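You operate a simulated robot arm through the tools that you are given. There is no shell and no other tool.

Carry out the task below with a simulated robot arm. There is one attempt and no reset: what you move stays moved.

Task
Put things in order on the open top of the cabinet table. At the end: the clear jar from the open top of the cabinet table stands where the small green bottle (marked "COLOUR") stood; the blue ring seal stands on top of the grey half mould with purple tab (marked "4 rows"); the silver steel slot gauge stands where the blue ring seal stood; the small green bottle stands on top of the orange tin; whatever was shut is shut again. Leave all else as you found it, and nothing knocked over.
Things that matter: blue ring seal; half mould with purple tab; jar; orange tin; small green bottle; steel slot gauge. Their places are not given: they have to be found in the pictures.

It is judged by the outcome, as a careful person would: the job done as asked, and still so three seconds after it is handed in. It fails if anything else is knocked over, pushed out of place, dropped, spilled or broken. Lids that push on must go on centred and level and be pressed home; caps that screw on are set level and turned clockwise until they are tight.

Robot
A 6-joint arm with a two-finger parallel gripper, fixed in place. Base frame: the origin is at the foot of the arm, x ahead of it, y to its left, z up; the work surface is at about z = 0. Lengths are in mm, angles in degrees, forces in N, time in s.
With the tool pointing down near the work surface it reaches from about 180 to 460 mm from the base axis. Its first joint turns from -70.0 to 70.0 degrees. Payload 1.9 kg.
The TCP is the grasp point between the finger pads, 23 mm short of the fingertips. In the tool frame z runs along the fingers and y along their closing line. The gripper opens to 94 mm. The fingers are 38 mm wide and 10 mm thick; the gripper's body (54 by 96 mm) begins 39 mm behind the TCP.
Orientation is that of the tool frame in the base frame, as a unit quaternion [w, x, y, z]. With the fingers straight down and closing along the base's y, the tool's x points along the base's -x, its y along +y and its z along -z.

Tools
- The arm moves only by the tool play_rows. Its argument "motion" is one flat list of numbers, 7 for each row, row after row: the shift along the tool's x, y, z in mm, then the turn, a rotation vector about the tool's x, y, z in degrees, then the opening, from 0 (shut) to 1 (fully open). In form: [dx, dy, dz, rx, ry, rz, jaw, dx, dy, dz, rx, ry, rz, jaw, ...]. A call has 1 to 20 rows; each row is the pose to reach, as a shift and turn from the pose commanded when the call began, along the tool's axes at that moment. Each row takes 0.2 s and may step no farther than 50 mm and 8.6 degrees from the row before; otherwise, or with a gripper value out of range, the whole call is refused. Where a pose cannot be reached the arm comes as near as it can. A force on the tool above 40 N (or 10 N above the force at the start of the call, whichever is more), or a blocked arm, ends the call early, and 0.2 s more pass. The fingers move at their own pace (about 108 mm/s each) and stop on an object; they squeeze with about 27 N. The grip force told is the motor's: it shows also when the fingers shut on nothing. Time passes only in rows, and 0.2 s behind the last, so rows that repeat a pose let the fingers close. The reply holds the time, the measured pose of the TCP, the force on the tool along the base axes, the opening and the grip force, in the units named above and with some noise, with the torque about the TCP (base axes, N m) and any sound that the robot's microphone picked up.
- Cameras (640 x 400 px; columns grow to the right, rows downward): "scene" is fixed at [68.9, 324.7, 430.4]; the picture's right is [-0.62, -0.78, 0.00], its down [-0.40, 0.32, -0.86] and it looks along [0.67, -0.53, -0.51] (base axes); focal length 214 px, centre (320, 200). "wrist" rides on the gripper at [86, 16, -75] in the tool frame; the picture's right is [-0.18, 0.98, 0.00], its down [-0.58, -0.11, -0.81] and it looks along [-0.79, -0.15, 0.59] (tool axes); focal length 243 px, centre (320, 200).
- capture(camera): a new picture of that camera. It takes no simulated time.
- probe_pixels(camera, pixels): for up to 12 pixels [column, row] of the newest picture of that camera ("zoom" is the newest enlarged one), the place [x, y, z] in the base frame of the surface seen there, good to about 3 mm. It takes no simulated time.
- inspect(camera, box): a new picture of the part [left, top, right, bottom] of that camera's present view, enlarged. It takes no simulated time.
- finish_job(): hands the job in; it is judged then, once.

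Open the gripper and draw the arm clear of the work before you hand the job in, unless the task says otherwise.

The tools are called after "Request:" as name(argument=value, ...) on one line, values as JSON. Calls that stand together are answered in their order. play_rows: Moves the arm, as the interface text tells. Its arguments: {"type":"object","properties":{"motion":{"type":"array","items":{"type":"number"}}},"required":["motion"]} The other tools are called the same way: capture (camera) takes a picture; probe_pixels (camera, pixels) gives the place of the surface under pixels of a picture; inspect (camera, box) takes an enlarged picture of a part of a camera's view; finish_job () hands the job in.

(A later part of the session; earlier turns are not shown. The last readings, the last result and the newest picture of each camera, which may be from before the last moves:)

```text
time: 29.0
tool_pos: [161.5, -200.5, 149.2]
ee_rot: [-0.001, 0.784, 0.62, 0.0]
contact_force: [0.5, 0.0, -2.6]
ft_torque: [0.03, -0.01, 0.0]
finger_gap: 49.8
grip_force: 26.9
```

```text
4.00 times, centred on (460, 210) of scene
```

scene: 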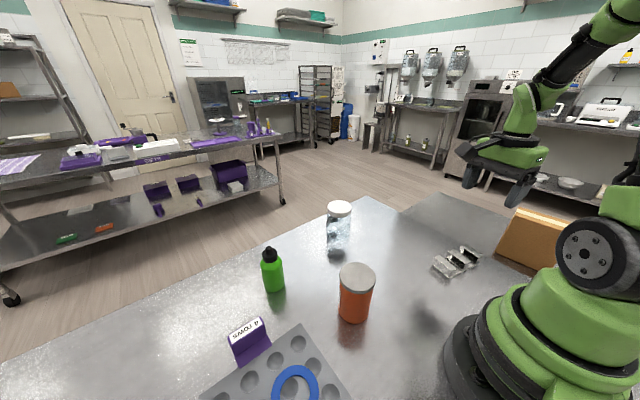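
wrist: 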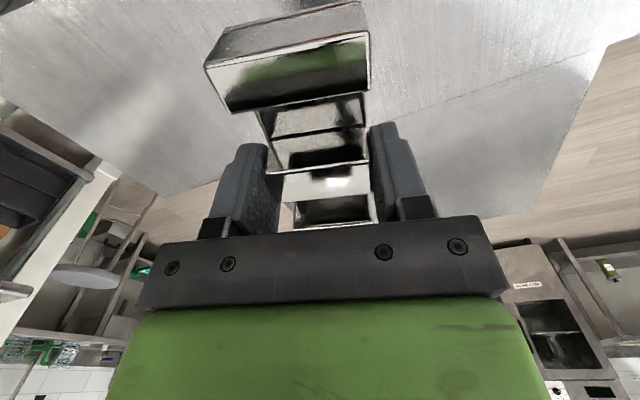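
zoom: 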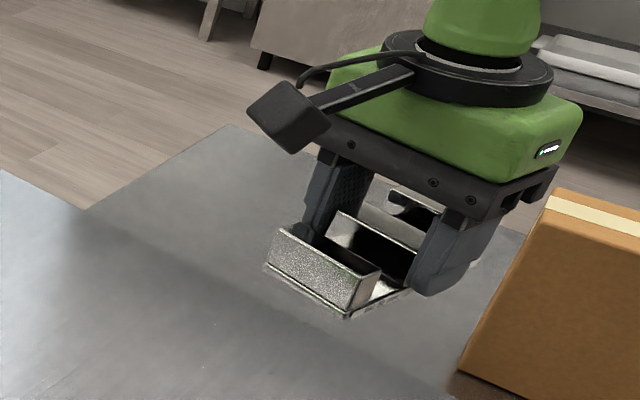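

The gauge hangs level. I'll carry it to above where the ring stood (aiming at (290,-159), between the ring's centre and the middle of its whole outline).

Request:
play_rows(motion=[14, 23.1, 0, 0, 0, 0, 0, 28, 46.2, 0, 0, 0, 0, 0, 42, 69.4, 0, 0, 0, 0, 0, 56, 92.5, 0, 0, 0, 0, 0, 70.1, 115.6, 0, 0, 0, 0, 0, 70.1, 115.6, 0, 0, 0, 0, 0])

Request:
capture(camera="wrist")

Request:
capture(camera="scene")

```text
time: 30.4
tool_pos: [292.1, -156.5, 149.2]
ee_rot: [-0.002, 0.786, 0.618, 0.001]
contact_force: [-1.2, 0.2, -2.9]
ft_torque: [-0.02, -0.03, -0.01]
finger_gap: 49.7
grip_force: 27.6
```

```text
taken
```

wrist: 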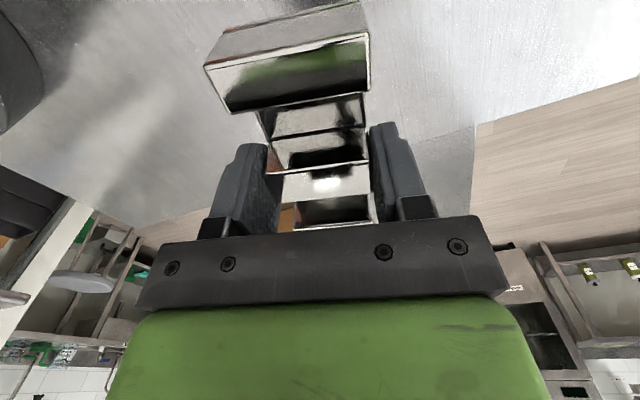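

```text
taken
```

scene: 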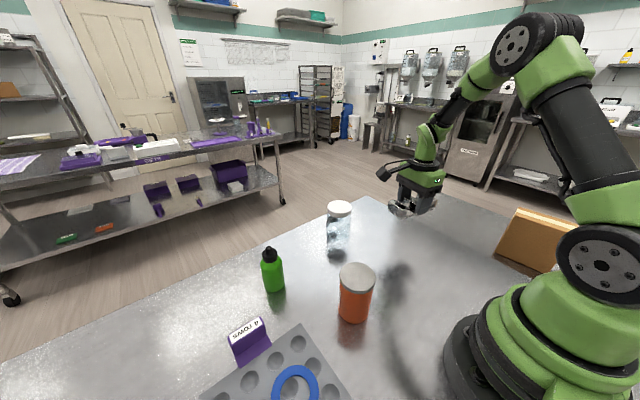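

The gauge is over the ring's old spot at (292,-157). I'll lower it to about 4 mm above the surface, then ease it down to contact.

Request:
play_rows(motion=[0, 0, 30, 0, 0, 0, 0, 0, 0, 65, 0, 0, 0, 0, 0, 0, 95, 0, 0, 0, 0, 0, 0, 110, 0, 0, 0, 0, 0, 0, 116, 0, 0, 0, 0, 0, 0, 116, 0, 0, 0, 0])

Request:
play_rows(motion=[0, 0, 1.5, 0, 0, 0, 0, 0, 0, 3, 0, 0, 0, 0, 0, 0, 4.5, 0, 0, 0, 0, 0, 0, 4.5, 0, 0, 0, 0])

Request:
inspect(camera="scene", box=[320, 170, 480, 270])

```text
time: 31.8
tool_pos: [289.6, -159.7, 32.4]
ee_rot: [-0.002, 0.785, 0.62, 0.001]
contact_force: [-0.1, 0.4, -2.7]
ft_torque: [0.02, 0.0, -0.02]
finger_gap: 50.0
grip_force: 27.0
```

```text
time: 32.8
tool_pos: [291.3, -160.8, 28.1]
ee_rot: [-0.001, 0.786, 0.619, 0.002]
contact_force: [-7.6, 2.3, 19.7]
ft_torque: [0.03, 0.21, 0.02]
finger_gap: 49.8
grip_force: 27.4
```

```text
4.00 times, centred on (400, 220) of scene
```

zoom: 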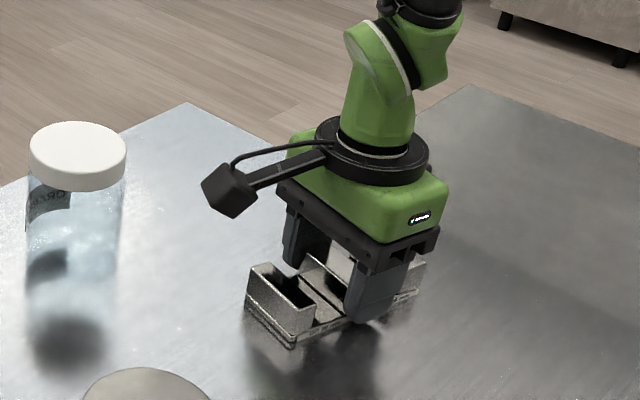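

Contact at TCP z 28.1 with about 20 N, so the gauge stands on the table. I'll ease up 1 mm to relieve the press, then open the jaws.

Request:
play_rows(motion=[0, 0, -1.2, 0, 0, 0, 0, 0, 0, -1.2, 0, 0, 0, 0, 0, 0, -1.2, 0, 0, 0, 0.6, 0, 0, -1.2, 0, 0, 0, 0.8, 0, 0, -1.2, 0, 0, 0, 0.8])

Request:
play_rows(motion=[0, 0, -15, 0, 0, 0, 0.8, 0, 0, -45, 0, 0, 0, 0.8, 0, 0, -85, 0, 0, 0, 0.8, 0, 0, -130, 0, 0, 0, 0.8, 0, 0, -175, 0, 0, 0, 0.8, 0, 0, -200, 0, 0, 0, 0.8, 0, 0, -200, 0, 0, 0, 0.8])

Request:
capture(camera="scene")

Request:
inspect(camera="scene", box=[200, 180, 520, 400])

Request:
capture(camera="wrist")

```text
time: 34.0
tool_pos: [291.9, -157.8, 28.2]
ee_rot: [0.0, 0.785, 0.619, 0.001]
contact_force: [1.0, 0.2, -0.4]
ft_torque: [0.01, 0.02, 0.02]
finger_gap: 75.1
grip_force: 0.0
```

```text
time: 35.6
tool_pos: [289.5, -159.8, 229.2]
ee_rot: [0.0, 0.785, 0.62, 0.001]
contact_force: [-0.1, 0.2, 0.9]
ft_torque: [-0.04, 0.04, 0.0]
finger_gap: 75.2
grip_force: 0.1
```

```text
taken
```

scene: 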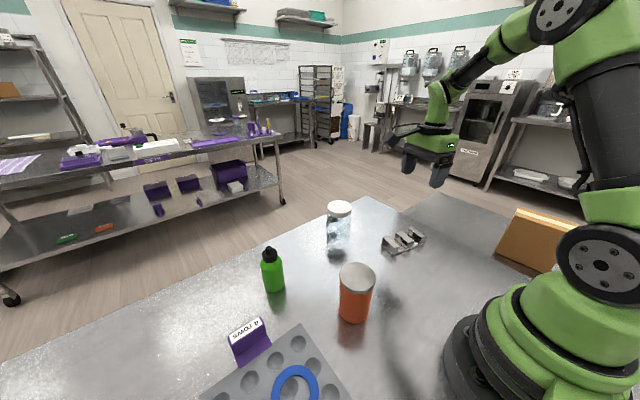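

```text
1.82 times, centred on (360, 290) of scene
```

zoom: 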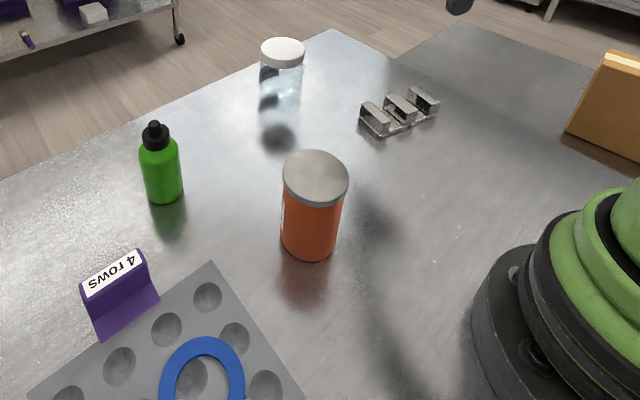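

```text
taken
```

wrist: 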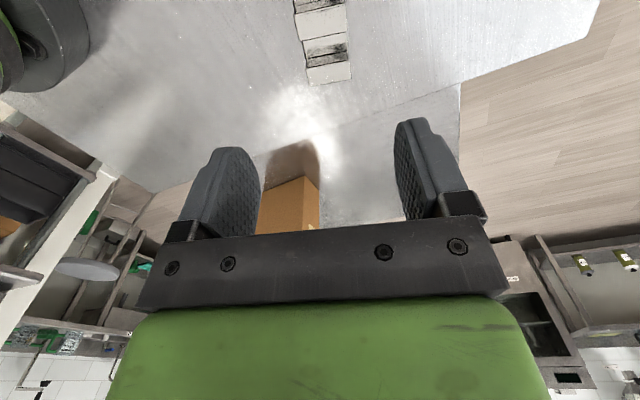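

The gauge now stands at the ring's old spot and all else is undisturbed. Before handling the bottle and jar I want to know how low the forearm hangs when reaching far, so I'll probe arm surfaces in this scene view.

Request:
probe_pixels(camera="scene", pixels=[[548, 15], [520, 40], [490, 62], [465, 88], [440, 95], [437, 115], [430, 140], [600, 100], [620, 170], [610, 205], [415, 135], [390, 132]])

Request:
probe_pixels(camera="wrist", pixels=[[320, 20], [325, 45], [330, 75], [308, 10], [345, 10], [312, 78], [352, 72], [320, 60]])

```text
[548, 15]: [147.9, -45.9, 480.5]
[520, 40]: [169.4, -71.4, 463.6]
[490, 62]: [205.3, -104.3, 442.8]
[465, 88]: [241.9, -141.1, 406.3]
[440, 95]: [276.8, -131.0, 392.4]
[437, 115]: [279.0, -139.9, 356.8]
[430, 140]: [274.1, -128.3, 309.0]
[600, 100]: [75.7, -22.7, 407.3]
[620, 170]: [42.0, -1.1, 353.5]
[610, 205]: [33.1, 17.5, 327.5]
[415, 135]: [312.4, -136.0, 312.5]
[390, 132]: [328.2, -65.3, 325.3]
```

```text
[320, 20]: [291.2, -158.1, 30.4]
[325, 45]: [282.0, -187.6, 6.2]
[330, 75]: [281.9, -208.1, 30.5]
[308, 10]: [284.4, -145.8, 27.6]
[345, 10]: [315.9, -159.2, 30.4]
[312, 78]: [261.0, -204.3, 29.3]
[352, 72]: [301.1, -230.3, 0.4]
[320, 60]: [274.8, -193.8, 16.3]
```

The gauge sits at about (291,-158) as wanted. The forearm might come close to a tall stack on the tin when I reach past it, so I'll park the bottle briefly on free table space, set the jar in its place, and only then stack the bottle on the tin. Moving now to near the bottle with the jaws square to base y.

Request:
play_rows(motion=[28, -0.3, 3.8, 0, 0, -7.95, 0.8, 56, -0.6, 7.5, 0, 0, -15.9, 0.8, 84, -0.8, 11.3, 0, 0, -23.9, 0.8, 112, -1.1, 15, 0, 0, -31.8, 0.8, 140, -1.4, 18.8, 0, 0, -39.8, 0.8, 168, -1.7, 22.6, 0, 0, -47.7, 0.8, 196, -1.9, 26.4, 0, 0, -55.7, 0.8, 224, -2.2, 30.1, 0, 0, -63.6, 0.8, 252, -2.5, 33.9, 0, 0, -71.6, 0.8, 280, -2.8, 37.7, 0, 0, -79.5, 0.8, 308, -3, 41.5, 0, 0, -87.5, 0.8, 336, -3.3, 45.2, 0, 0, -95.4, 0.8, 363.9, -3.6, 49, 0, 0, -103.4, 0.8, 363.9, -3.6, 49, 0, 0, -103.4, 0.8])

Request:
capture(camera="wrist")

Request:
capture(camera="scene")

```text
time: 38.6
tool_pos: [372.3, 195.7, 183.5]
ee_rot: [0.0, -0.001, 1.0, 0.002]
contact_force: [-0.4, -0.6, 0.2]
ft_torque: [0.0, -0.02, -0.02]
finger_gap: 75.1
grip_force: 0.0
```

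```text
taken
```

wrist: 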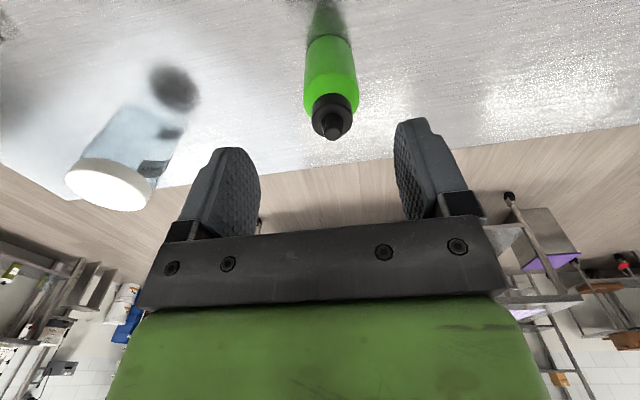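

```text
taken
```

scene: 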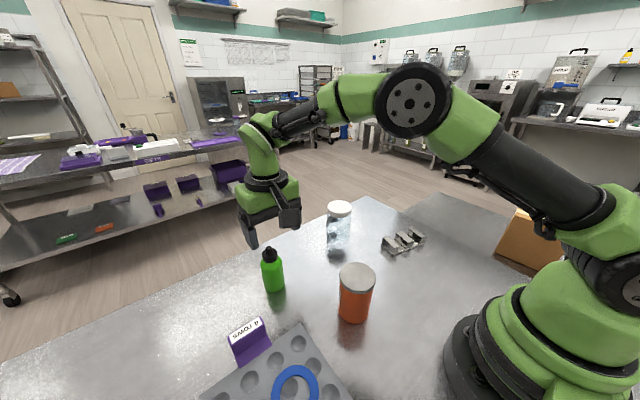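

The bottle is at (330,75) in the wrist picture, between the fingers' columns. I'll enlarge it and probe its cap, shoulder and base, and the arm's elbow in the scene.

Request:
inspect(camera="wrist", box=[250, 0, 410, 150])

Request:
probe_pixels(camera="wrist", pixels=[[332, 132], [332, 120], [331, 108], [315, 108], [347, 108], [330, 92], [305, 90], [357, 88], [330, 60], [309, 60], [349, 60], [327, 38]])

Request:
probe_pixels(camera="scene", pixels=[[410, 130], [380, 110], [350, 110], [320, 115], [480, 150], [412, 100], [440, 130], [265, 165], [272, 260], [272, 275], [265, 250], [274, 290]])

```text
2.67 times, centred on (330, 75) of wrist
```

zoom: 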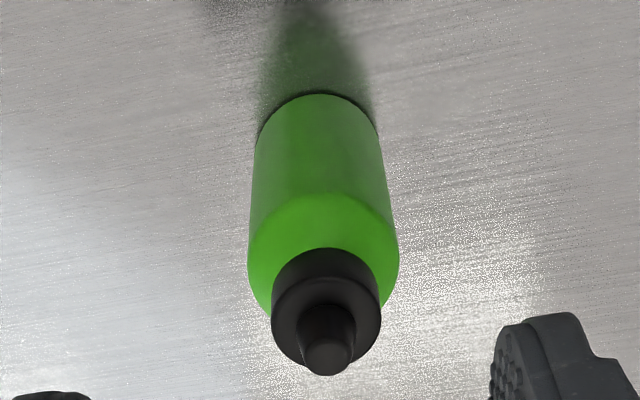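

```text
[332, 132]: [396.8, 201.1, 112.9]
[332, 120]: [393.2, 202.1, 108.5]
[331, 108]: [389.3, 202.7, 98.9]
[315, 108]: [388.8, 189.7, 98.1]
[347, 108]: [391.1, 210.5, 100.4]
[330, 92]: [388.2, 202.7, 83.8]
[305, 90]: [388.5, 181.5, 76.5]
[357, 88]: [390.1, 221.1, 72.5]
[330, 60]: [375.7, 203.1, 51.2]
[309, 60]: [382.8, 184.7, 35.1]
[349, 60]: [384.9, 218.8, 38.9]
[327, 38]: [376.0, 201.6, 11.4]
```

```text
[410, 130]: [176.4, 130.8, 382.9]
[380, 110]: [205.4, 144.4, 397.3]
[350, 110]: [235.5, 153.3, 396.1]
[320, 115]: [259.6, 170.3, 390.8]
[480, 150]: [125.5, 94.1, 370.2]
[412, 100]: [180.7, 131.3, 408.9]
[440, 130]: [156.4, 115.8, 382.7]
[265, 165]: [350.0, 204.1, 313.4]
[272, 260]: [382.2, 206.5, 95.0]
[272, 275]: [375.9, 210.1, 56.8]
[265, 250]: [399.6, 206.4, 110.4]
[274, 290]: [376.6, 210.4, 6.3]
```

The bottle's axis is at about (394.5,201.5), body diameter about 40 and top about 114; the elbow is at z≈409, far above. I'll centre over the bottle and descend around it to TCP z≈80 (palm at ≈119, above the cap).

Request:
play_rows(motion=[-22.2, 5.8, 0, 0, 0, 0, 0.8, -22.2, 5.8, 30, 0, 0, 0, 0.8, -22.2, 5.8, 60, 0, 0, 0, 0.8, -22.2, 5.8, 85, 0, 0, 0, 0.8, -22.2, 5.8, 98, 0, 0, 0, 0.8, -22.2, 5.8, 103, 0, 0, 0, 0.8, -22.2, 5.8, 103, 0, 0, 0, 0.8])

Request:
capture(camera="wrist")

Request:
capture(camera="scene")

Request:
inspect(camera="scene", box=[200, 180, 360, 320])

```text
time: 40.2
tool_pos: [394.7, 201.8, 79.6]
ee_rot: [0.0, 0.001, 1.0, 0.001]
contact_force: [0.5, 0.5, -0.1]
ft_torque: [-0.03, -0.05, 0.0]
finger_gap: 75.5
grip_force: 0.1
```

```text
taken
```

wrist: 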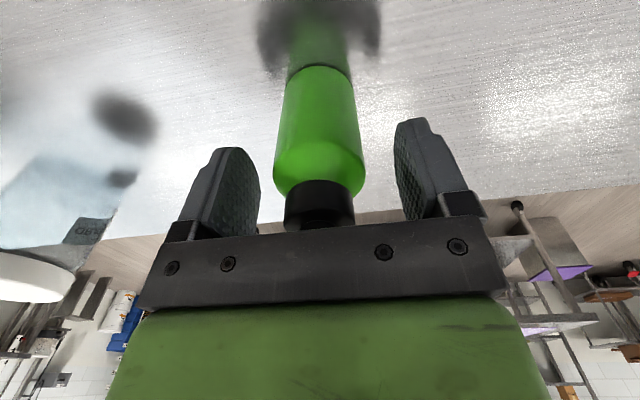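

```text
taken
```

scene: 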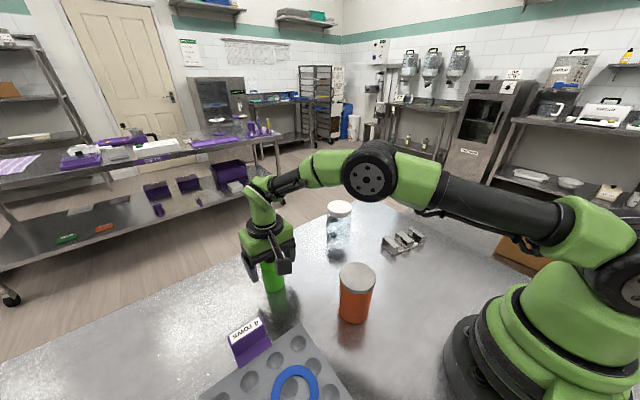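

```text
2.86 times, centred on (280, 250) of scene
```

zoom: 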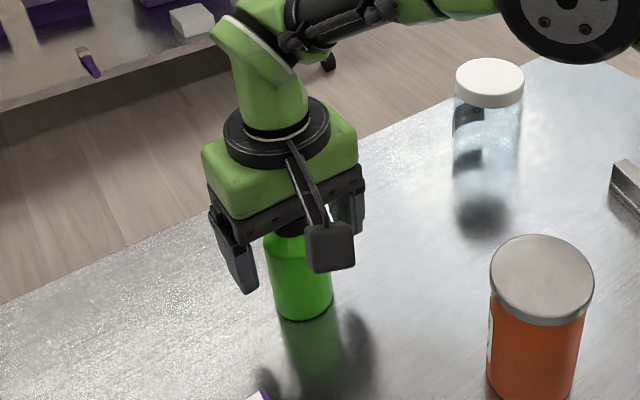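

The bottle sits centred between the fingers (columns 275–365 about 320) with the cap below the palm. I'll close gently on it, and probe the elbow's lower edge for clearance over the tin.

Request:
probe_pixels(camera="scene", pixels=[[370, 198], [330, 183], [410, 203], [440, 208], [368, 178], [350, 190], [310, 183], [280, 190]])

Request:
play_rows(motion=[0, 0, 0, 0, 0, 0, 0.6, 0, 0, 0, 0, 0, 0, 0.45, 0, 0, 0, 0, 0, 0, 0.3, 0, 0, 0, 0, 0, 0, 0, 0, 0, 0, 0, 0, 0, 0, 0, 0, 0, 0, 0, 0, 0])

Request:
capture(camera="wrist")

```text
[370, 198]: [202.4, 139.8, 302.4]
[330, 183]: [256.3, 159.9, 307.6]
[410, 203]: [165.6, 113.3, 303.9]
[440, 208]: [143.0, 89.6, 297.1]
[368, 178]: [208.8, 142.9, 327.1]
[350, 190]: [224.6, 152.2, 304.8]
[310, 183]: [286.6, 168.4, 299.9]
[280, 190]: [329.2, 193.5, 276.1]
```

```text
time: 41.6
tool_pos: [395.3, 202.8, 79.5]
ee_rot: [0.0, 0.001, 1.0, 0.003]
contact_force: [0.8, -1.3, 0.7]
ft_torque: [0.04, -0.04, 0.03]
finger_gap: 47.4
grip_force: 27.1
```

```text
taken
```

wrist: 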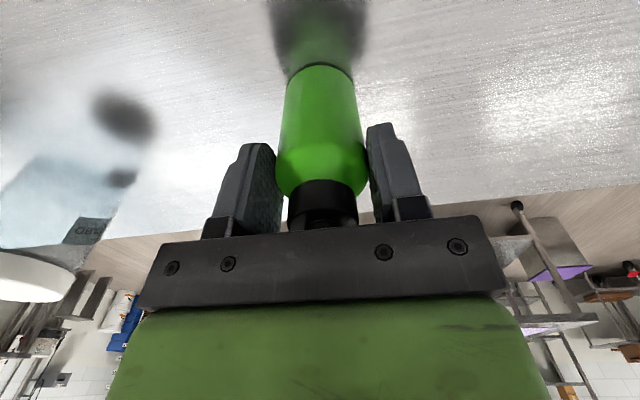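

The bottle is gripped (gap 47.4 mm), and the elbow's underside is at z≈300, well above a 221 mm stack, so I can stack directly. I'll probe the held bottle's front face to fix its true axis.

Request:
probe_pixels(camera="wrist", pixels=[[320, 80], [320, 100], [321, 120], [321, 140], [322, 155], [322, 175], [322, 195], [322, 210], [322, 222], [290, 120], [352, 120], [322, 66]])

Request:
inspect(camera="scene", box=[200, 180, 360, 320])

Request:
probe_pixels(camera="zoom", pixels=[[300, 312], [300, 290], [275, 270], [325, 285], [540, 280], [500, 275], [590, 275], [540, 240], [545, 315], [535, 390], [490, 270], [540, 322]])

```text
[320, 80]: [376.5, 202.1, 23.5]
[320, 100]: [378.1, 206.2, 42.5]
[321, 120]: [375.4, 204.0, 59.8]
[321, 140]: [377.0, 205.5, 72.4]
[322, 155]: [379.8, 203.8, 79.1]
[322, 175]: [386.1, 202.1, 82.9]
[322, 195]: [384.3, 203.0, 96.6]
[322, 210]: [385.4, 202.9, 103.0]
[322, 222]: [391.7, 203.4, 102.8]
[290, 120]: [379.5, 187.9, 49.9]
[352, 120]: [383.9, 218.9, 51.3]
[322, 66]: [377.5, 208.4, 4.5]
```

```text
2.86 times, centred on (280, 250) of scene
```

zoom: 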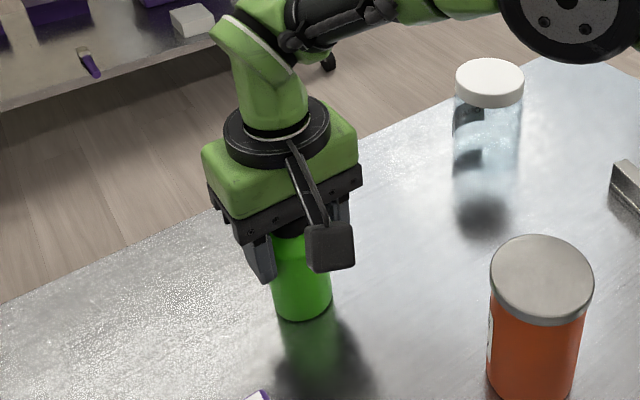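

```text
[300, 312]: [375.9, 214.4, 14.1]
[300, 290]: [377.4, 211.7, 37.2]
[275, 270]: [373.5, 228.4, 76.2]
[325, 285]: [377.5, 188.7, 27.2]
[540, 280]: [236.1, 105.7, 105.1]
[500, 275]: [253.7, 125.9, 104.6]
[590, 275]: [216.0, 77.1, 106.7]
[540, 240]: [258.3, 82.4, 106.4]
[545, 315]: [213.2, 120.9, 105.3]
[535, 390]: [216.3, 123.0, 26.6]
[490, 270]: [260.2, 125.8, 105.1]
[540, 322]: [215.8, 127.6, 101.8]
```

The bottle's axis is at about x 398, y 202 — some 3 mm ahead of the TCP. I'll lift it, then carry it inward and up to above the tin near (240,105).

Request:
play_rows(motion=[0, 0, -10, 0, 0, 0, 0, 0, 0, -35, 0, 0, 0, 0, 2, -2, -70, 0, 0, 0, 0, 15, -10, -100, 0, 0, 0, 0, 40, -25, -125, 0, 0, 0, 0, 70, -44, -145, 0, 0, 0, 0, 100, -63, -150, 0, 0, 0, 0, 130, -82, -150, 0, 0, 0, 0, 155, -97, -150, 0, 0, 0, 0, 155, -97, -150, 0, 0, 0, 0])

Request:
capture(camera="wrist")

Request:
capture(camera="scene")

```text
time: 43.8
tool_pos: [238.8, 103.1, 229.3]
ee_rot: [0.0, 0.001, 1.0, 0.001]
contact_force: [0.2, 0.8, -1.5]
ft_torque: [0.03, 0.0, -0.02]
finger_gap: 47.2
grip_force: 26.7
```

```text
taken
```

wrist: 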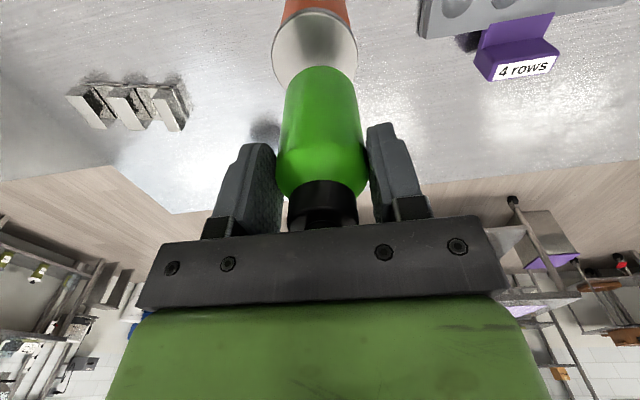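

```text
taken
```

scene: 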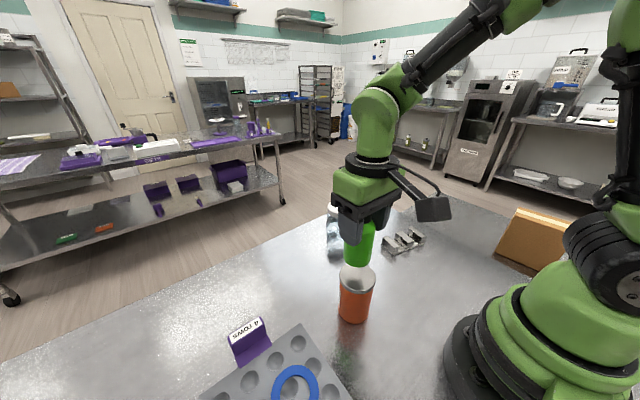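

The bottle hangs above the tin lid at (315,45) in the wrist picture. I'll enlarge to measure the lid's circle against the bottle's base.

Request:
inspect(camera="wrist", box=[240, 0, 400, 100])

Request:
probe_pixels(camera="zoom", pixels=[[140, 160], [460, 160], [150, 200], [455, 200], [200, 80], [400, 80], [300, 60], [190, 300], [160, 240], [440, 250], [320, 290], [160, 100]])

Request:
inspect(camera="scene", box=[280, 200, 440, 340])

Request:
probe_pixels(camera="zoom", pixels=[[170, 205], [265, 215], [215, 235], [180, 225], [255, 230], [215, 175], [215, 150], [185, 150], [240, 150], [220, 300], [250, 290], [190, 285]])

```text
4.00 times, centred on (320, 50) of wrist
```

zoom: 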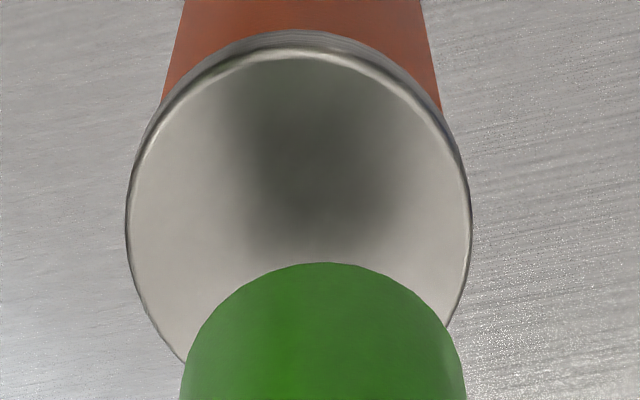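

```text
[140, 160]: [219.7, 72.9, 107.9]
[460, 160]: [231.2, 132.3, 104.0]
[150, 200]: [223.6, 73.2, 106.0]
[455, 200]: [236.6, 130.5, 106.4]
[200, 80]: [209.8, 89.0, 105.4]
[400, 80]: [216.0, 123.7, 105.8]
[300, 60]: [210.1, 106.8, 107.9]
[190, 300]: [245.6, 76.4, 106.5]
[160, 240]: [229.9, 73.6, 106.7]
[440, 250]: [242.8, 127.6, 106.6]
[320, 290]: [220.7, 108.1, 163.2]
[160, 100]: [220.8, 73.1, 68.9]
```

```text
2.86 times, centred on (360, 270) of scene
```

zoom: 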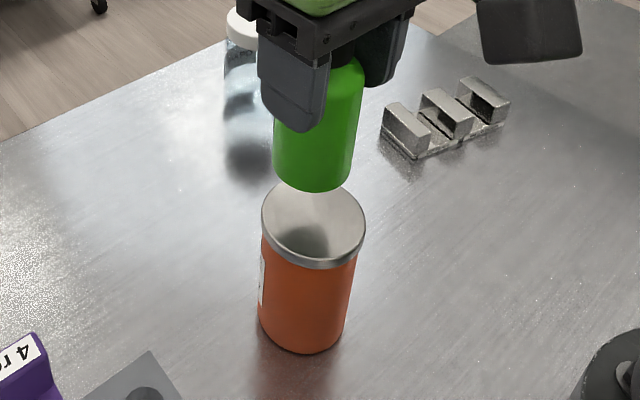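

```text
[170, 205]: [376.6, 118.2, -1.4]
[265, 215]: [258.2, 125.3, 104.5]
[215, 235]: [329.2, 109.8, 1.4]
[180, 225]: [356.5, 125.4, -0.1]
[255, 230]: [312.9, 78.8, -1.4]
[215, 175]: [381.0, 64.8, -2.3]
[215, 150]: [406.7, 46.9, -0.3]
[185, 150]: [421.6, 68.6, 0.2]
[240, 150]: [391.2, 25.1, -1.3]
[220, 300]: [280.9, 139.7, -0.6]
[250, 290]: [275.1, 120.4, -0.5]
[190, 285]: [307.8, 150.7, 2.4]
```

From the lid's circle (centre about (241,99), radius 34) and the bottle's base, the bottle must shift by about (-3.4,-4.1) mm. I'll do that and come down to about 4 mm above the lid.

Request:
play_rows(motion=[3.4, -4.1, 5, 0, 0, 0, 0, 3.4, -4.1, 20, 0, 0, 0, 0, 3.4, -4.1, 32, 0, 0, 0, 0, 3.4, -4.1, 38, 0, 0, 0, 0, 3.4, -4.1, 38, 0, 0, 0, 0])

Request:
inspect(camera="wrist", box=[240, 0, 400, 100])

Request:
inspect(camera="scene", box=[280, 200, 440, 340])

```text
time: 45.0
tool_pos: [235.8, 100.2, 190.1]
ee_rot: [0.001, 0.001, 1.0, 0.001]
contact_force: [0.3, -0.8, -1.9]
ft_torque: [-0.01, -0.01, 0.02]
finger_gap: 47.5
grip_force: 27.3
```

```text
4.00 times, centred on (320, 50) of wrist
```

zoom: 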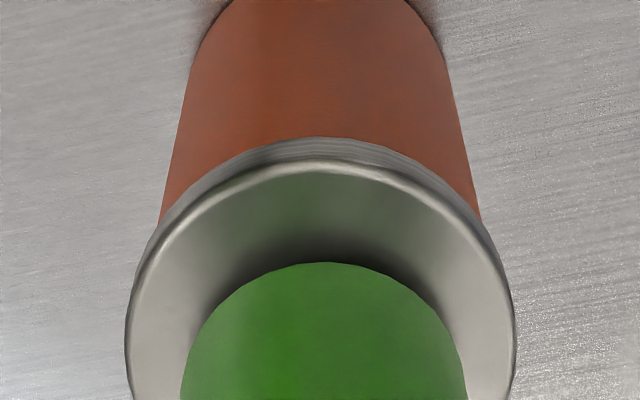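

```text
2.86 times, centred on (360, 270) of scene
```

zoom: 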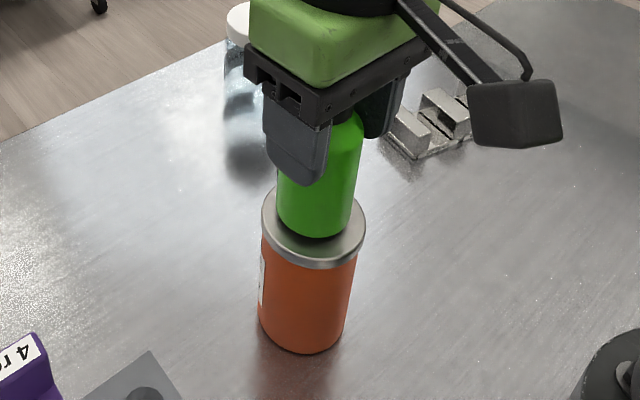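

The wrist view shows the bottle's base centred on the lid (lid edges 126–513, bottle 180–467). I'll double check from the scene side with a closer enlargement.

Request:
inspect(camera="scene", box=[325, 235, 405, 305])

Request:
probe_pixels(camera="zoom", pixels=[[260, 230], [290, 240], [320, 250], [290, 290], [190, 250], [400, 250], [260, 210], [230, 280], [350, 280], [300, 310], [240, 150], [300, 150]])

```text
5.71 times, centred on (365, 270) of scene
```

zoom: 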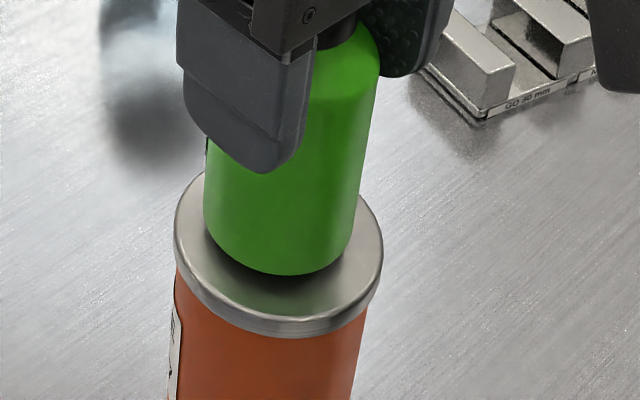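

```text
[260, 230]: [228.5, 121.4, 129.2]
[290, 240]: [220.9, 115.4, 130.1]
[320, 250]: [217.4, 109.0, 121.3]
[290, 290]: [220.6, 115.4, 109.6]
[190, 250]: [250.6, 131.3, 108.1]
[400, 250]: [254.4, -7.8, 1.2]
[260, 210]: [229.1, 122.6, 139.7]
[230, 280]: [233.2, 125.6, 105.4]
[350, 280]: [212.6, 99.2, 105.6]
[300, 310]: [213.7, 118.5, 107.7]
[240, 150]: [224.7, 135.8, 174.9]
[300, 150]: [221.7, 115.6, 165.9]
```

Seen from the scene side, the base is centred on the lid to within about 2 mm (bottle columns 205–352, lid 175–383). I'll lower in small steps till contact shows.

Request:
play_rows(motion=[0.5, 0.7, 1.5, 0, 0, 0, 0, 0.5, 0.7, 3, 0, 0, 0, 0, 0.5, 0.7, 4, 0, 0, 0, 0, 0.5, 0.7, 4, 0, 0, 0, 0])

Request:
inspect(camera="scene", box=[325, 235, 405, 305])

```text
time: 46.0
tool_pos: [234.3, 101.9, 186.7]
ee_rot: [-0.001, 0.0, 1.0, 0.002]
contact_force: [-0.3, -0.3, -0.7]
ft_torque: [-0.02, 0.01, 0.02]
finger_gap: 47.2
grip_force: 26.6
```

```text
5.71 times, centred on (365, 270) of scene
```

zoom: 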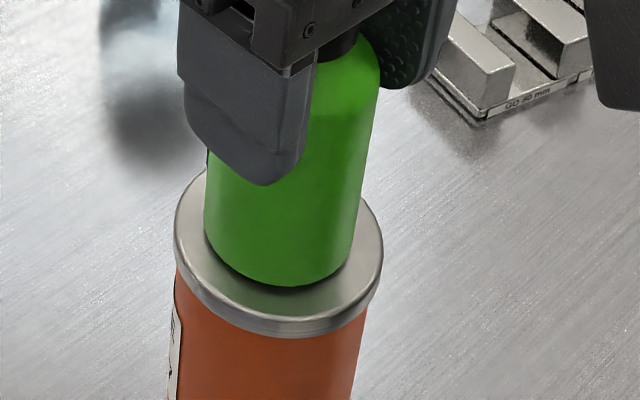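

The base is nearly on the lid; the load on the tool has dropped only a little. I'll lower by another 1–2 mm until the force turns upward.

Request:
play_rows(motion=[0, 0, 0.7, 0, 0, 0, 0, 0, 0, 1.4, 0, 0, 0, 0, 0, 0, 1.4, 0, 0, 0, 0])

```text
time: 46.8
tool_pos: [234.1, 100.9, 185.7]
ee_rot: [0.0, 0.001, 1.0, 0.002]
contact_force: [-1.2, 1.1, 4.8]
ft_torque: [0.09, -0.05, 0.03]
finger_gap: 47.5
grip_force: 27.5
```

Contact: 4.8 N upward, so the bottle rests on the tin. I'll ease the press off a touch and open the jaws slowly.

Request:
play_rows(motion=[0, 0, -0.5, 0, 0, 0, 0, 0, 0, -0.5, 0, 0, 0, 0.52, 0, 0, -0.5, 0, 0, 0, 0.56, 0, 0, -0.5, 0, 0, 0, 0.65, 0, 0, -0.5, 0, 0, 0, 0.75, 0, 0, -0.5, 0, 0, 0, 0.75])

Request:
inspect(camera="scene", box=[280, 200, 440, 340])

Request:
capture(camera="wrist")

```text
time: 48.2
tool_pos: [233.9, 99.6, 185.3]
ee_rot: [-0.001, 0.001, 1.0, 0.001]
contact_force: [-0.7, 0.4, 0.2]
ft_torque: [-0.04, -0.03, 0.01]
finger_gap: 70.4
grip_force: 0.2
```

```text
2.86 times, centred on (360, 270) of scene
```

zoom: 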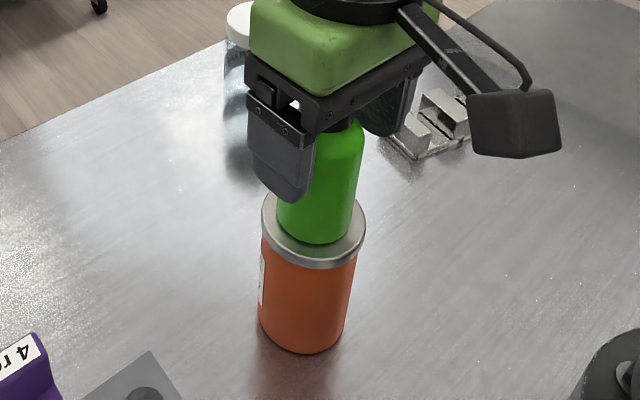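

```text
taken
```

wrist: 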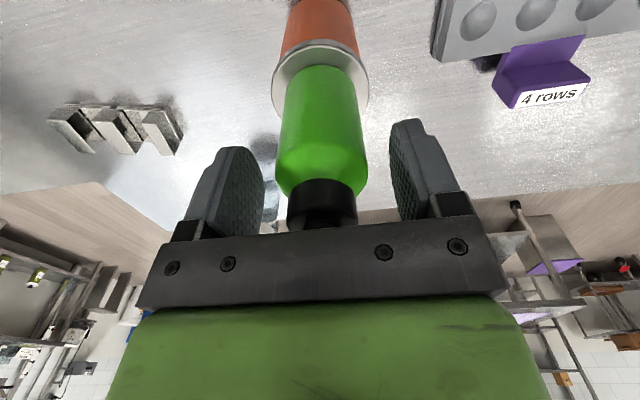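

The bottle stands upright on the tin and both fingers are clear. I'll rise straight up by 125 mm.

Request:
play_rows(motion=[0, 0, -10, 0, 0, 0, 0.78, 0, 0, -30, 0, 0, 0, 0.8, 0, 0, -60, 0, 0, 0, 0.8, 0, 0, -95, 0, 0, 0, 0.8, 0, 0, -125, 0, 0, 0, 0.8, 0, 0, -125, 0, 0, 0, 0.8])

Request:
capture(camera="wrist")

Request:
capture(camera="scene")

```text
time: 49.6
tool_pos: [233.4, 99.7, 310.6]
ee_rot: [0.001, 0.001, 1.0, 0.003]
contact_force: [-0.8, -0.3, -0.3]
ft_torque: [-0.03, -0.04, -0.01]
finger_gap: 75.3
grip_force: 0.0
```

```text
taken
```

wrist: 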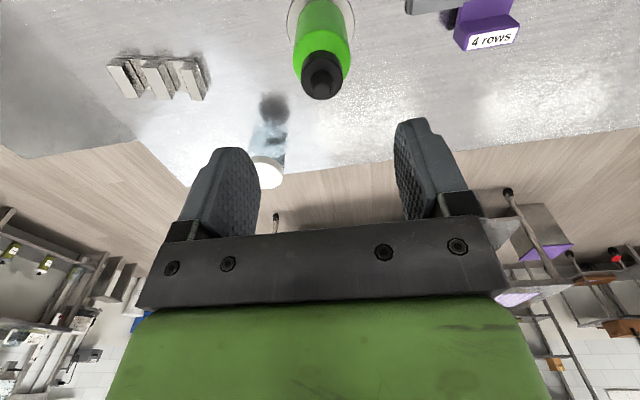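

```text
taken
```

scene: 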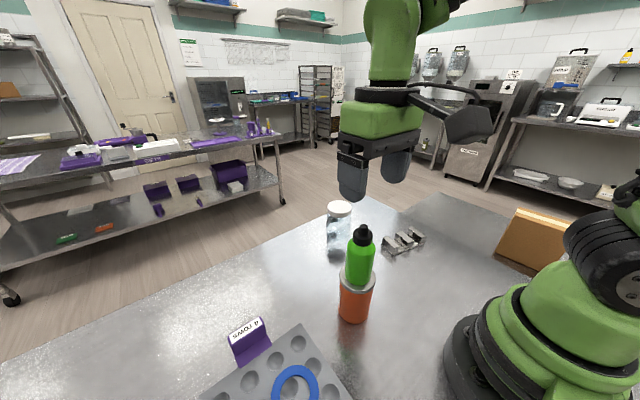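

The stack stands firmly. Now I'll move away from it sideways toward the jar, ending near (370,-45,200) to look at the jar closely.

Request:
play_rows(motion=[-20, -40, 0, 0, 0, 0, 0.9, -45, -80, 0, 0, 0, 0, 0.9, -72, -113, 15, 0, 0, 0, 0.9, -100, -138, 40, 0, 0, 0, 0.9, -123, -145, 75, 0, 0, 0, 0.9, -136.6, -144.7, 110, 0, 0, 0, 0.9, -136.6, -144.7, 110, 0, 0, 0, 0.9])

Request:
capture(camera="wrist")

Request:
inspect(camera="wrist", box=[230, 0, 420, 200])

Request:
inspect(camera="scene", box=[280, 180, 440, 320])

```text
time: 51.2
tool_pos: [370.5, -45.6, 200.6]
ee_rot: [0.0, 0.001, 1.0, 0.002]
contact_force: [-0.4, -0.8, 0.1]
ft_torque: [-0.02, 0.0, 0.01]
finger_gap: 84.6
grip_force: 0.0
```

```text
taken
```

wrist: 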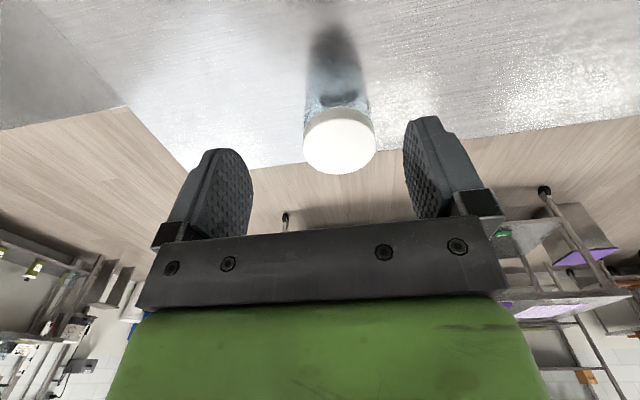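

```text
2.00 times, centred on (325, 100) of wrist
```

zoom: 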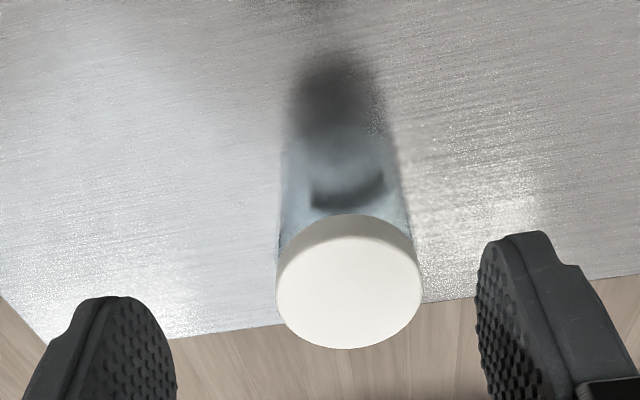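

```text
2.86 times, centred on (360, 250) of scene
```

zoom: 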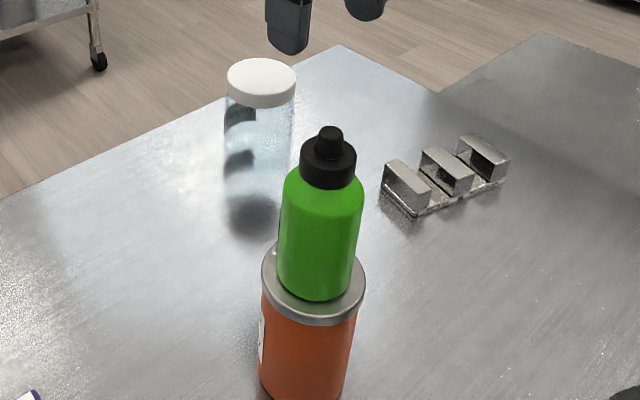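

I see the jar's white lid at (340,146) in the wrist picture; computed lid centre ≈ (437,-40), radius ≈ 33.5, top ≈ 104. I'll enlarge the jar from both cameras to compare the body's width with the lid's and find the lid's lower edge.

Request:
inspect(camera="scene", box=[310, 192, 374, 262])

Request:
probe_pixels(camera="zoom", pixels=[[270, 60], [270, 100], [270, 120], [270, 135], [270, 150], [200, 100], [340, 100], [210, 170], [330, 170], [270, 200], [270, 300], [330, 250]])

Request:
inspect(camera="wrist", box=[280, 20, 400, 180])

Request:
probe_pixels(camera="zoom", pixels=[[320, 320], [320, 260], [320, 235], [320, 222], [320, 210], [320, 150], [240, 300], [420, 300], [320, 370], [235, 200], [400, 180], [320, 100]])

```text
5.71 times, centred on (342, 227) of scene
```

zoom: 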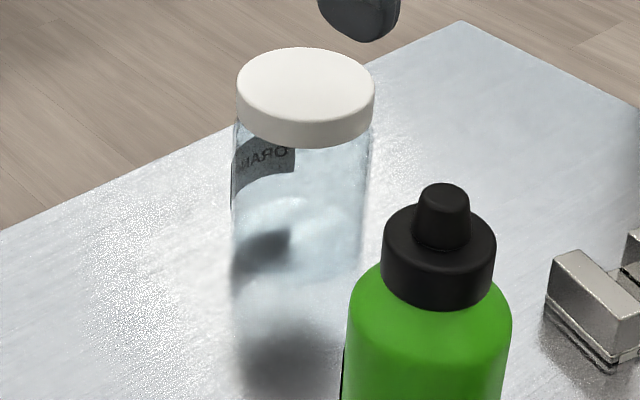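

```text
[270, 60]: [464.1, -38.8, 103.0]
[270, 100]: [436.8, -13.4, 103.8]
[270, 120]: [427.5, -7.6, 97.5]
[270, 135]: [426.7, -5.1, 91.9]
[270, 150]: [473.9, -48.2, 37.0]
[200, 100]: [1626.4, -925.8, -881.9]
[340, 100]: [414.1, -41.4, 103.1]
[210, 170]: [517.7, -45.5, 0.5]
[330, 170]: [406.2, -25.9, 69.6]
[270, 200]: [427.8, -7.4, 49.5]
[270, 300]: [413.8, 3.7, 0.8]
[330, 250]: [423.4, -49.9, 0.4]
```

```text
2.50 times, centred on (340, 100) of wrist
```

zoom: 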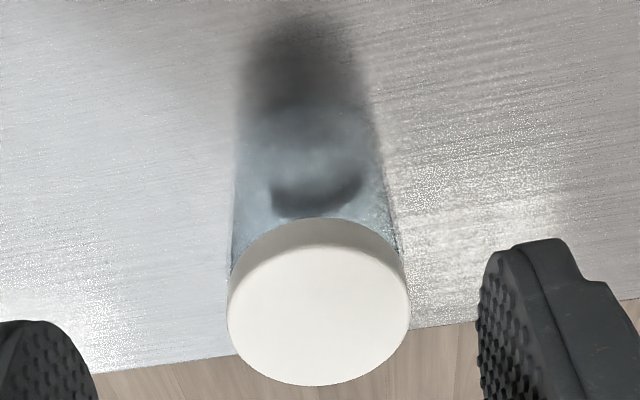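

```text
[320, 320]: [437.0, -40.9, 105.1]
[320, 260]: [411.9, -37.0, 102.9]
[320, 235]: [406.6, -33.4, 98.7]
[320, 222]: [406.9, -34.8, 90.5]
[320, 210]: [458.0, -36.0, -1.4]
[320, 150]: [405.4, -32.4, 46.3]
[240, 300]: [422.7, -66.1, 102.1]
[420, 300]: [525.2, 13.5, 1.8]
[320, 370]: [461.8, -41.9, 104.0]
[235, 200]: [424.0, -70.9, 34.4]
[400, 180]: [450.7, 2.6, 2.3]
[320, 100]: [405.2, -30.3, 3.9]
```

The jar's glass is as wide as its lid (front face x≈405–407 both), so straight fingers will grip the glass just under the lid. I'll open fully and move to above the jar at z≈140 to verify centring.

Request:
play_rows(motion=[-20, 3, 15, 0, 0, 0, 1, -45, 5, 40, 0, 0, 0, 1, -67, 5.6, 60, 0, 0, 0, 1, -67, 5.6, 60, 0, 0, 0, 1])

Request:
capture(camera="wrist")

Request:
inspect(camera="wrist", box=[240, 60, 400, 220])

Request:
capture(camera="scene")

```text
time: 52.2
tool_pos: [438.6, -37.8, 140.3]
ee_rot: [0.0, 0.001, 1.0, 0.002]
contact_force: [-0.2, -0.2, -1.0]
ft_torque: [0.0, -0.02, -0.02]
finger_gap: 94.1
grip_force: 0.0
```

```text
taken
```

wrist: 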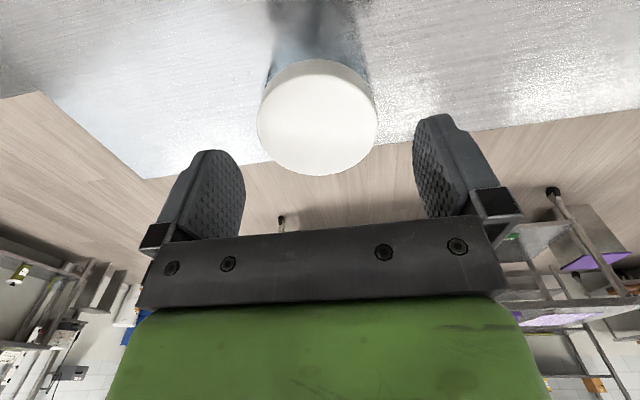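

```text
2.50 times, centred on (320, 140) of wrist
```

zoom: 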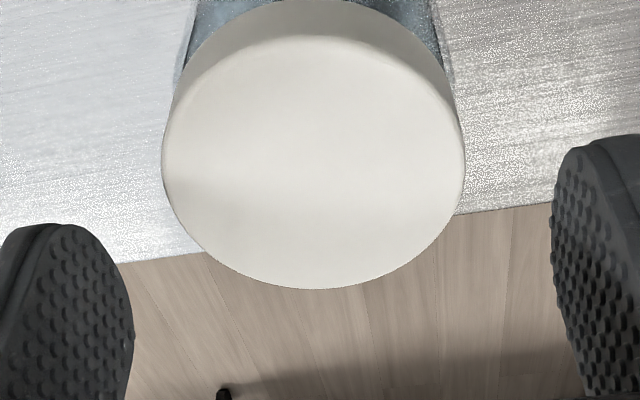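

```text
taken
```

scene: 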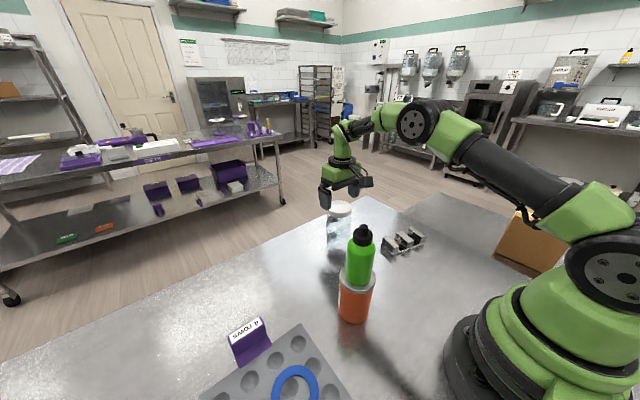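

The lid is centred between the fingers to within about 1–2 mm (zoom columns 162–465). I'll make that small correction and descend to TCP z≈72, keeping the palm above the lid.

Request:
play_rows(motion=[-1.5, -1.2, 15, 0, 0, 0, 1, -1.5, -1.2, 35, 0, 0, 0, 1, -1.5, -1.2, 52, 0, 0, 0, 1, -1.5, -1.2, 63, 0, 0, 0, 1, -1.5, -1.2, 68, 0, 0, 0, 1, -1.5, -1.2, 68, 0, 0, 0, 1])

Request:
capture(camera="wrist")

Request:
inspect(camera="scene", box=[280, 130, 440, 270])

```text
time: 53.6
tool_pos: [439.7, -38.3, 71.9]
ee_rot: [0.0, 0.0, 1.0, 0.001]
contact_force: [0.6, -0.1, 0.3]
ft_torque: [0.03, 0.01, -0.04]
finger_gap: 94.2
grip_force: 0.0
```

```text
taken
```

wrist: 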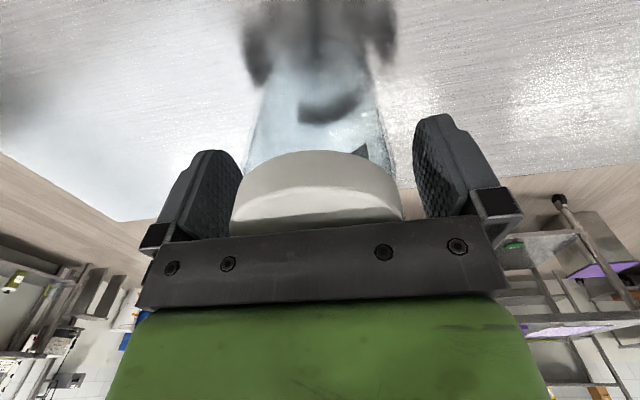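

```text
2.86 times, centred on (360, 200) of scene
```

zoom: 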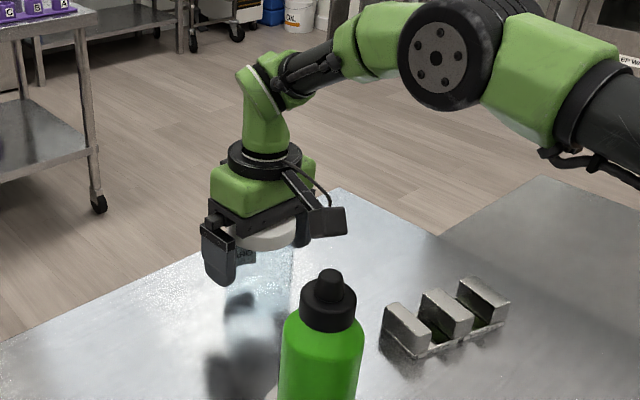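

The jar is between the fingers, the palm just above the lid, with no contact force. I'll close slowly on it.

Request:
play_rows(motion=[0, 0, 0, 0, 0, 0, 0.85, 0, 0, 0, 0, 0, 0, 0.75, 0, 0, 0, 0, 0, 0, 0.65, 0, 0, 0, 0, 0, 0, 0.4, 0, 0, 0, 0, 0, 0, 0.2, 0, 0, 0, 0, 0, 0, 0.2])

Request:
capture(camera="wrist")

```text
time: 55.0
tool_pos: [439.2, -39.0, 72.3]
ee_rot: [-0.001, 0.0, 1.0, 0.001]
contact_force: [0.3, 0.4, -0.1]
ft_torque: [-0.03, -0.01, -0.04]
finger_gap: 71.2
grip_force: 27.0
```

```text
taken
```

wrist: 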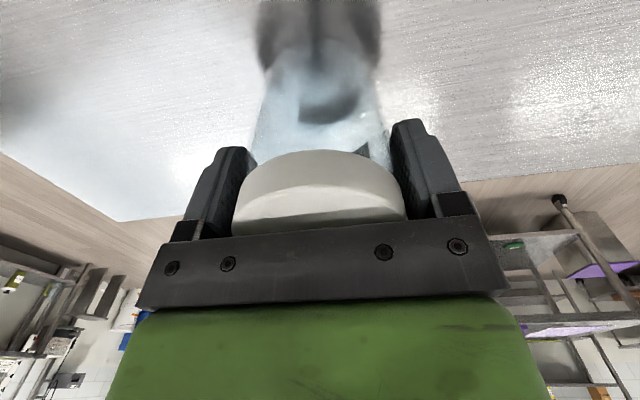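

The jaws hold the glass (gap 71.2 mm, 27 N). I'll lift it a little and check that lid and jar come up together.

Request:
play_rows(motion=[0, 0, -3, 0, 0, 0, 0.1, 0, 0, -8, 0, 0, 0, 0, 0, 0, -15, 0, 0, 0, 0, 0, 0, -15, 0, 0, 0, 0])

Request:
capture(camera="wrist")

Request:
inspect(camera="scene", box=[280, 130, 440, 270])

```text
time: 56.0
tool_pos: [438.3, -39.7, 86.8]
ee_rot: [0.0, 0.001, 1.0, 0.002]
contact_force: [-0.1, -1.1, -1.1]
ft_torque: [-0.03, -0.01, -0.02]
finger_gap: 71.3
grip_force: 27.1
```

```text
taken
```

wrist: 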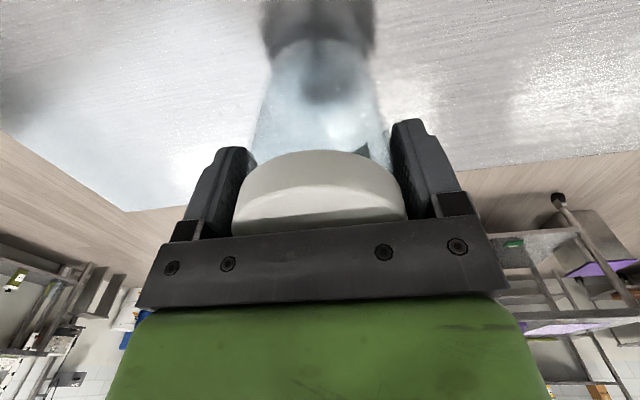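

```text
2.86 times, centred on (360, 200) of scene
```

zoom: 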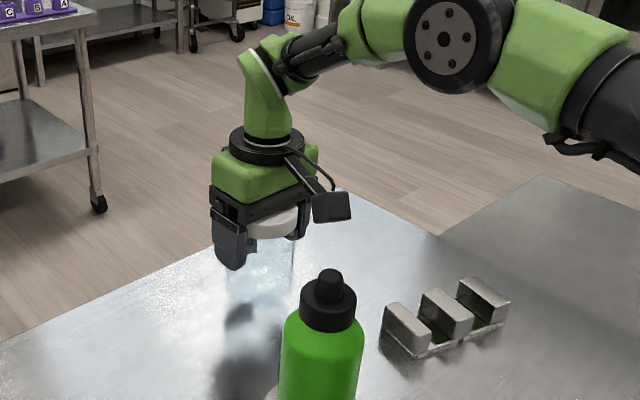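

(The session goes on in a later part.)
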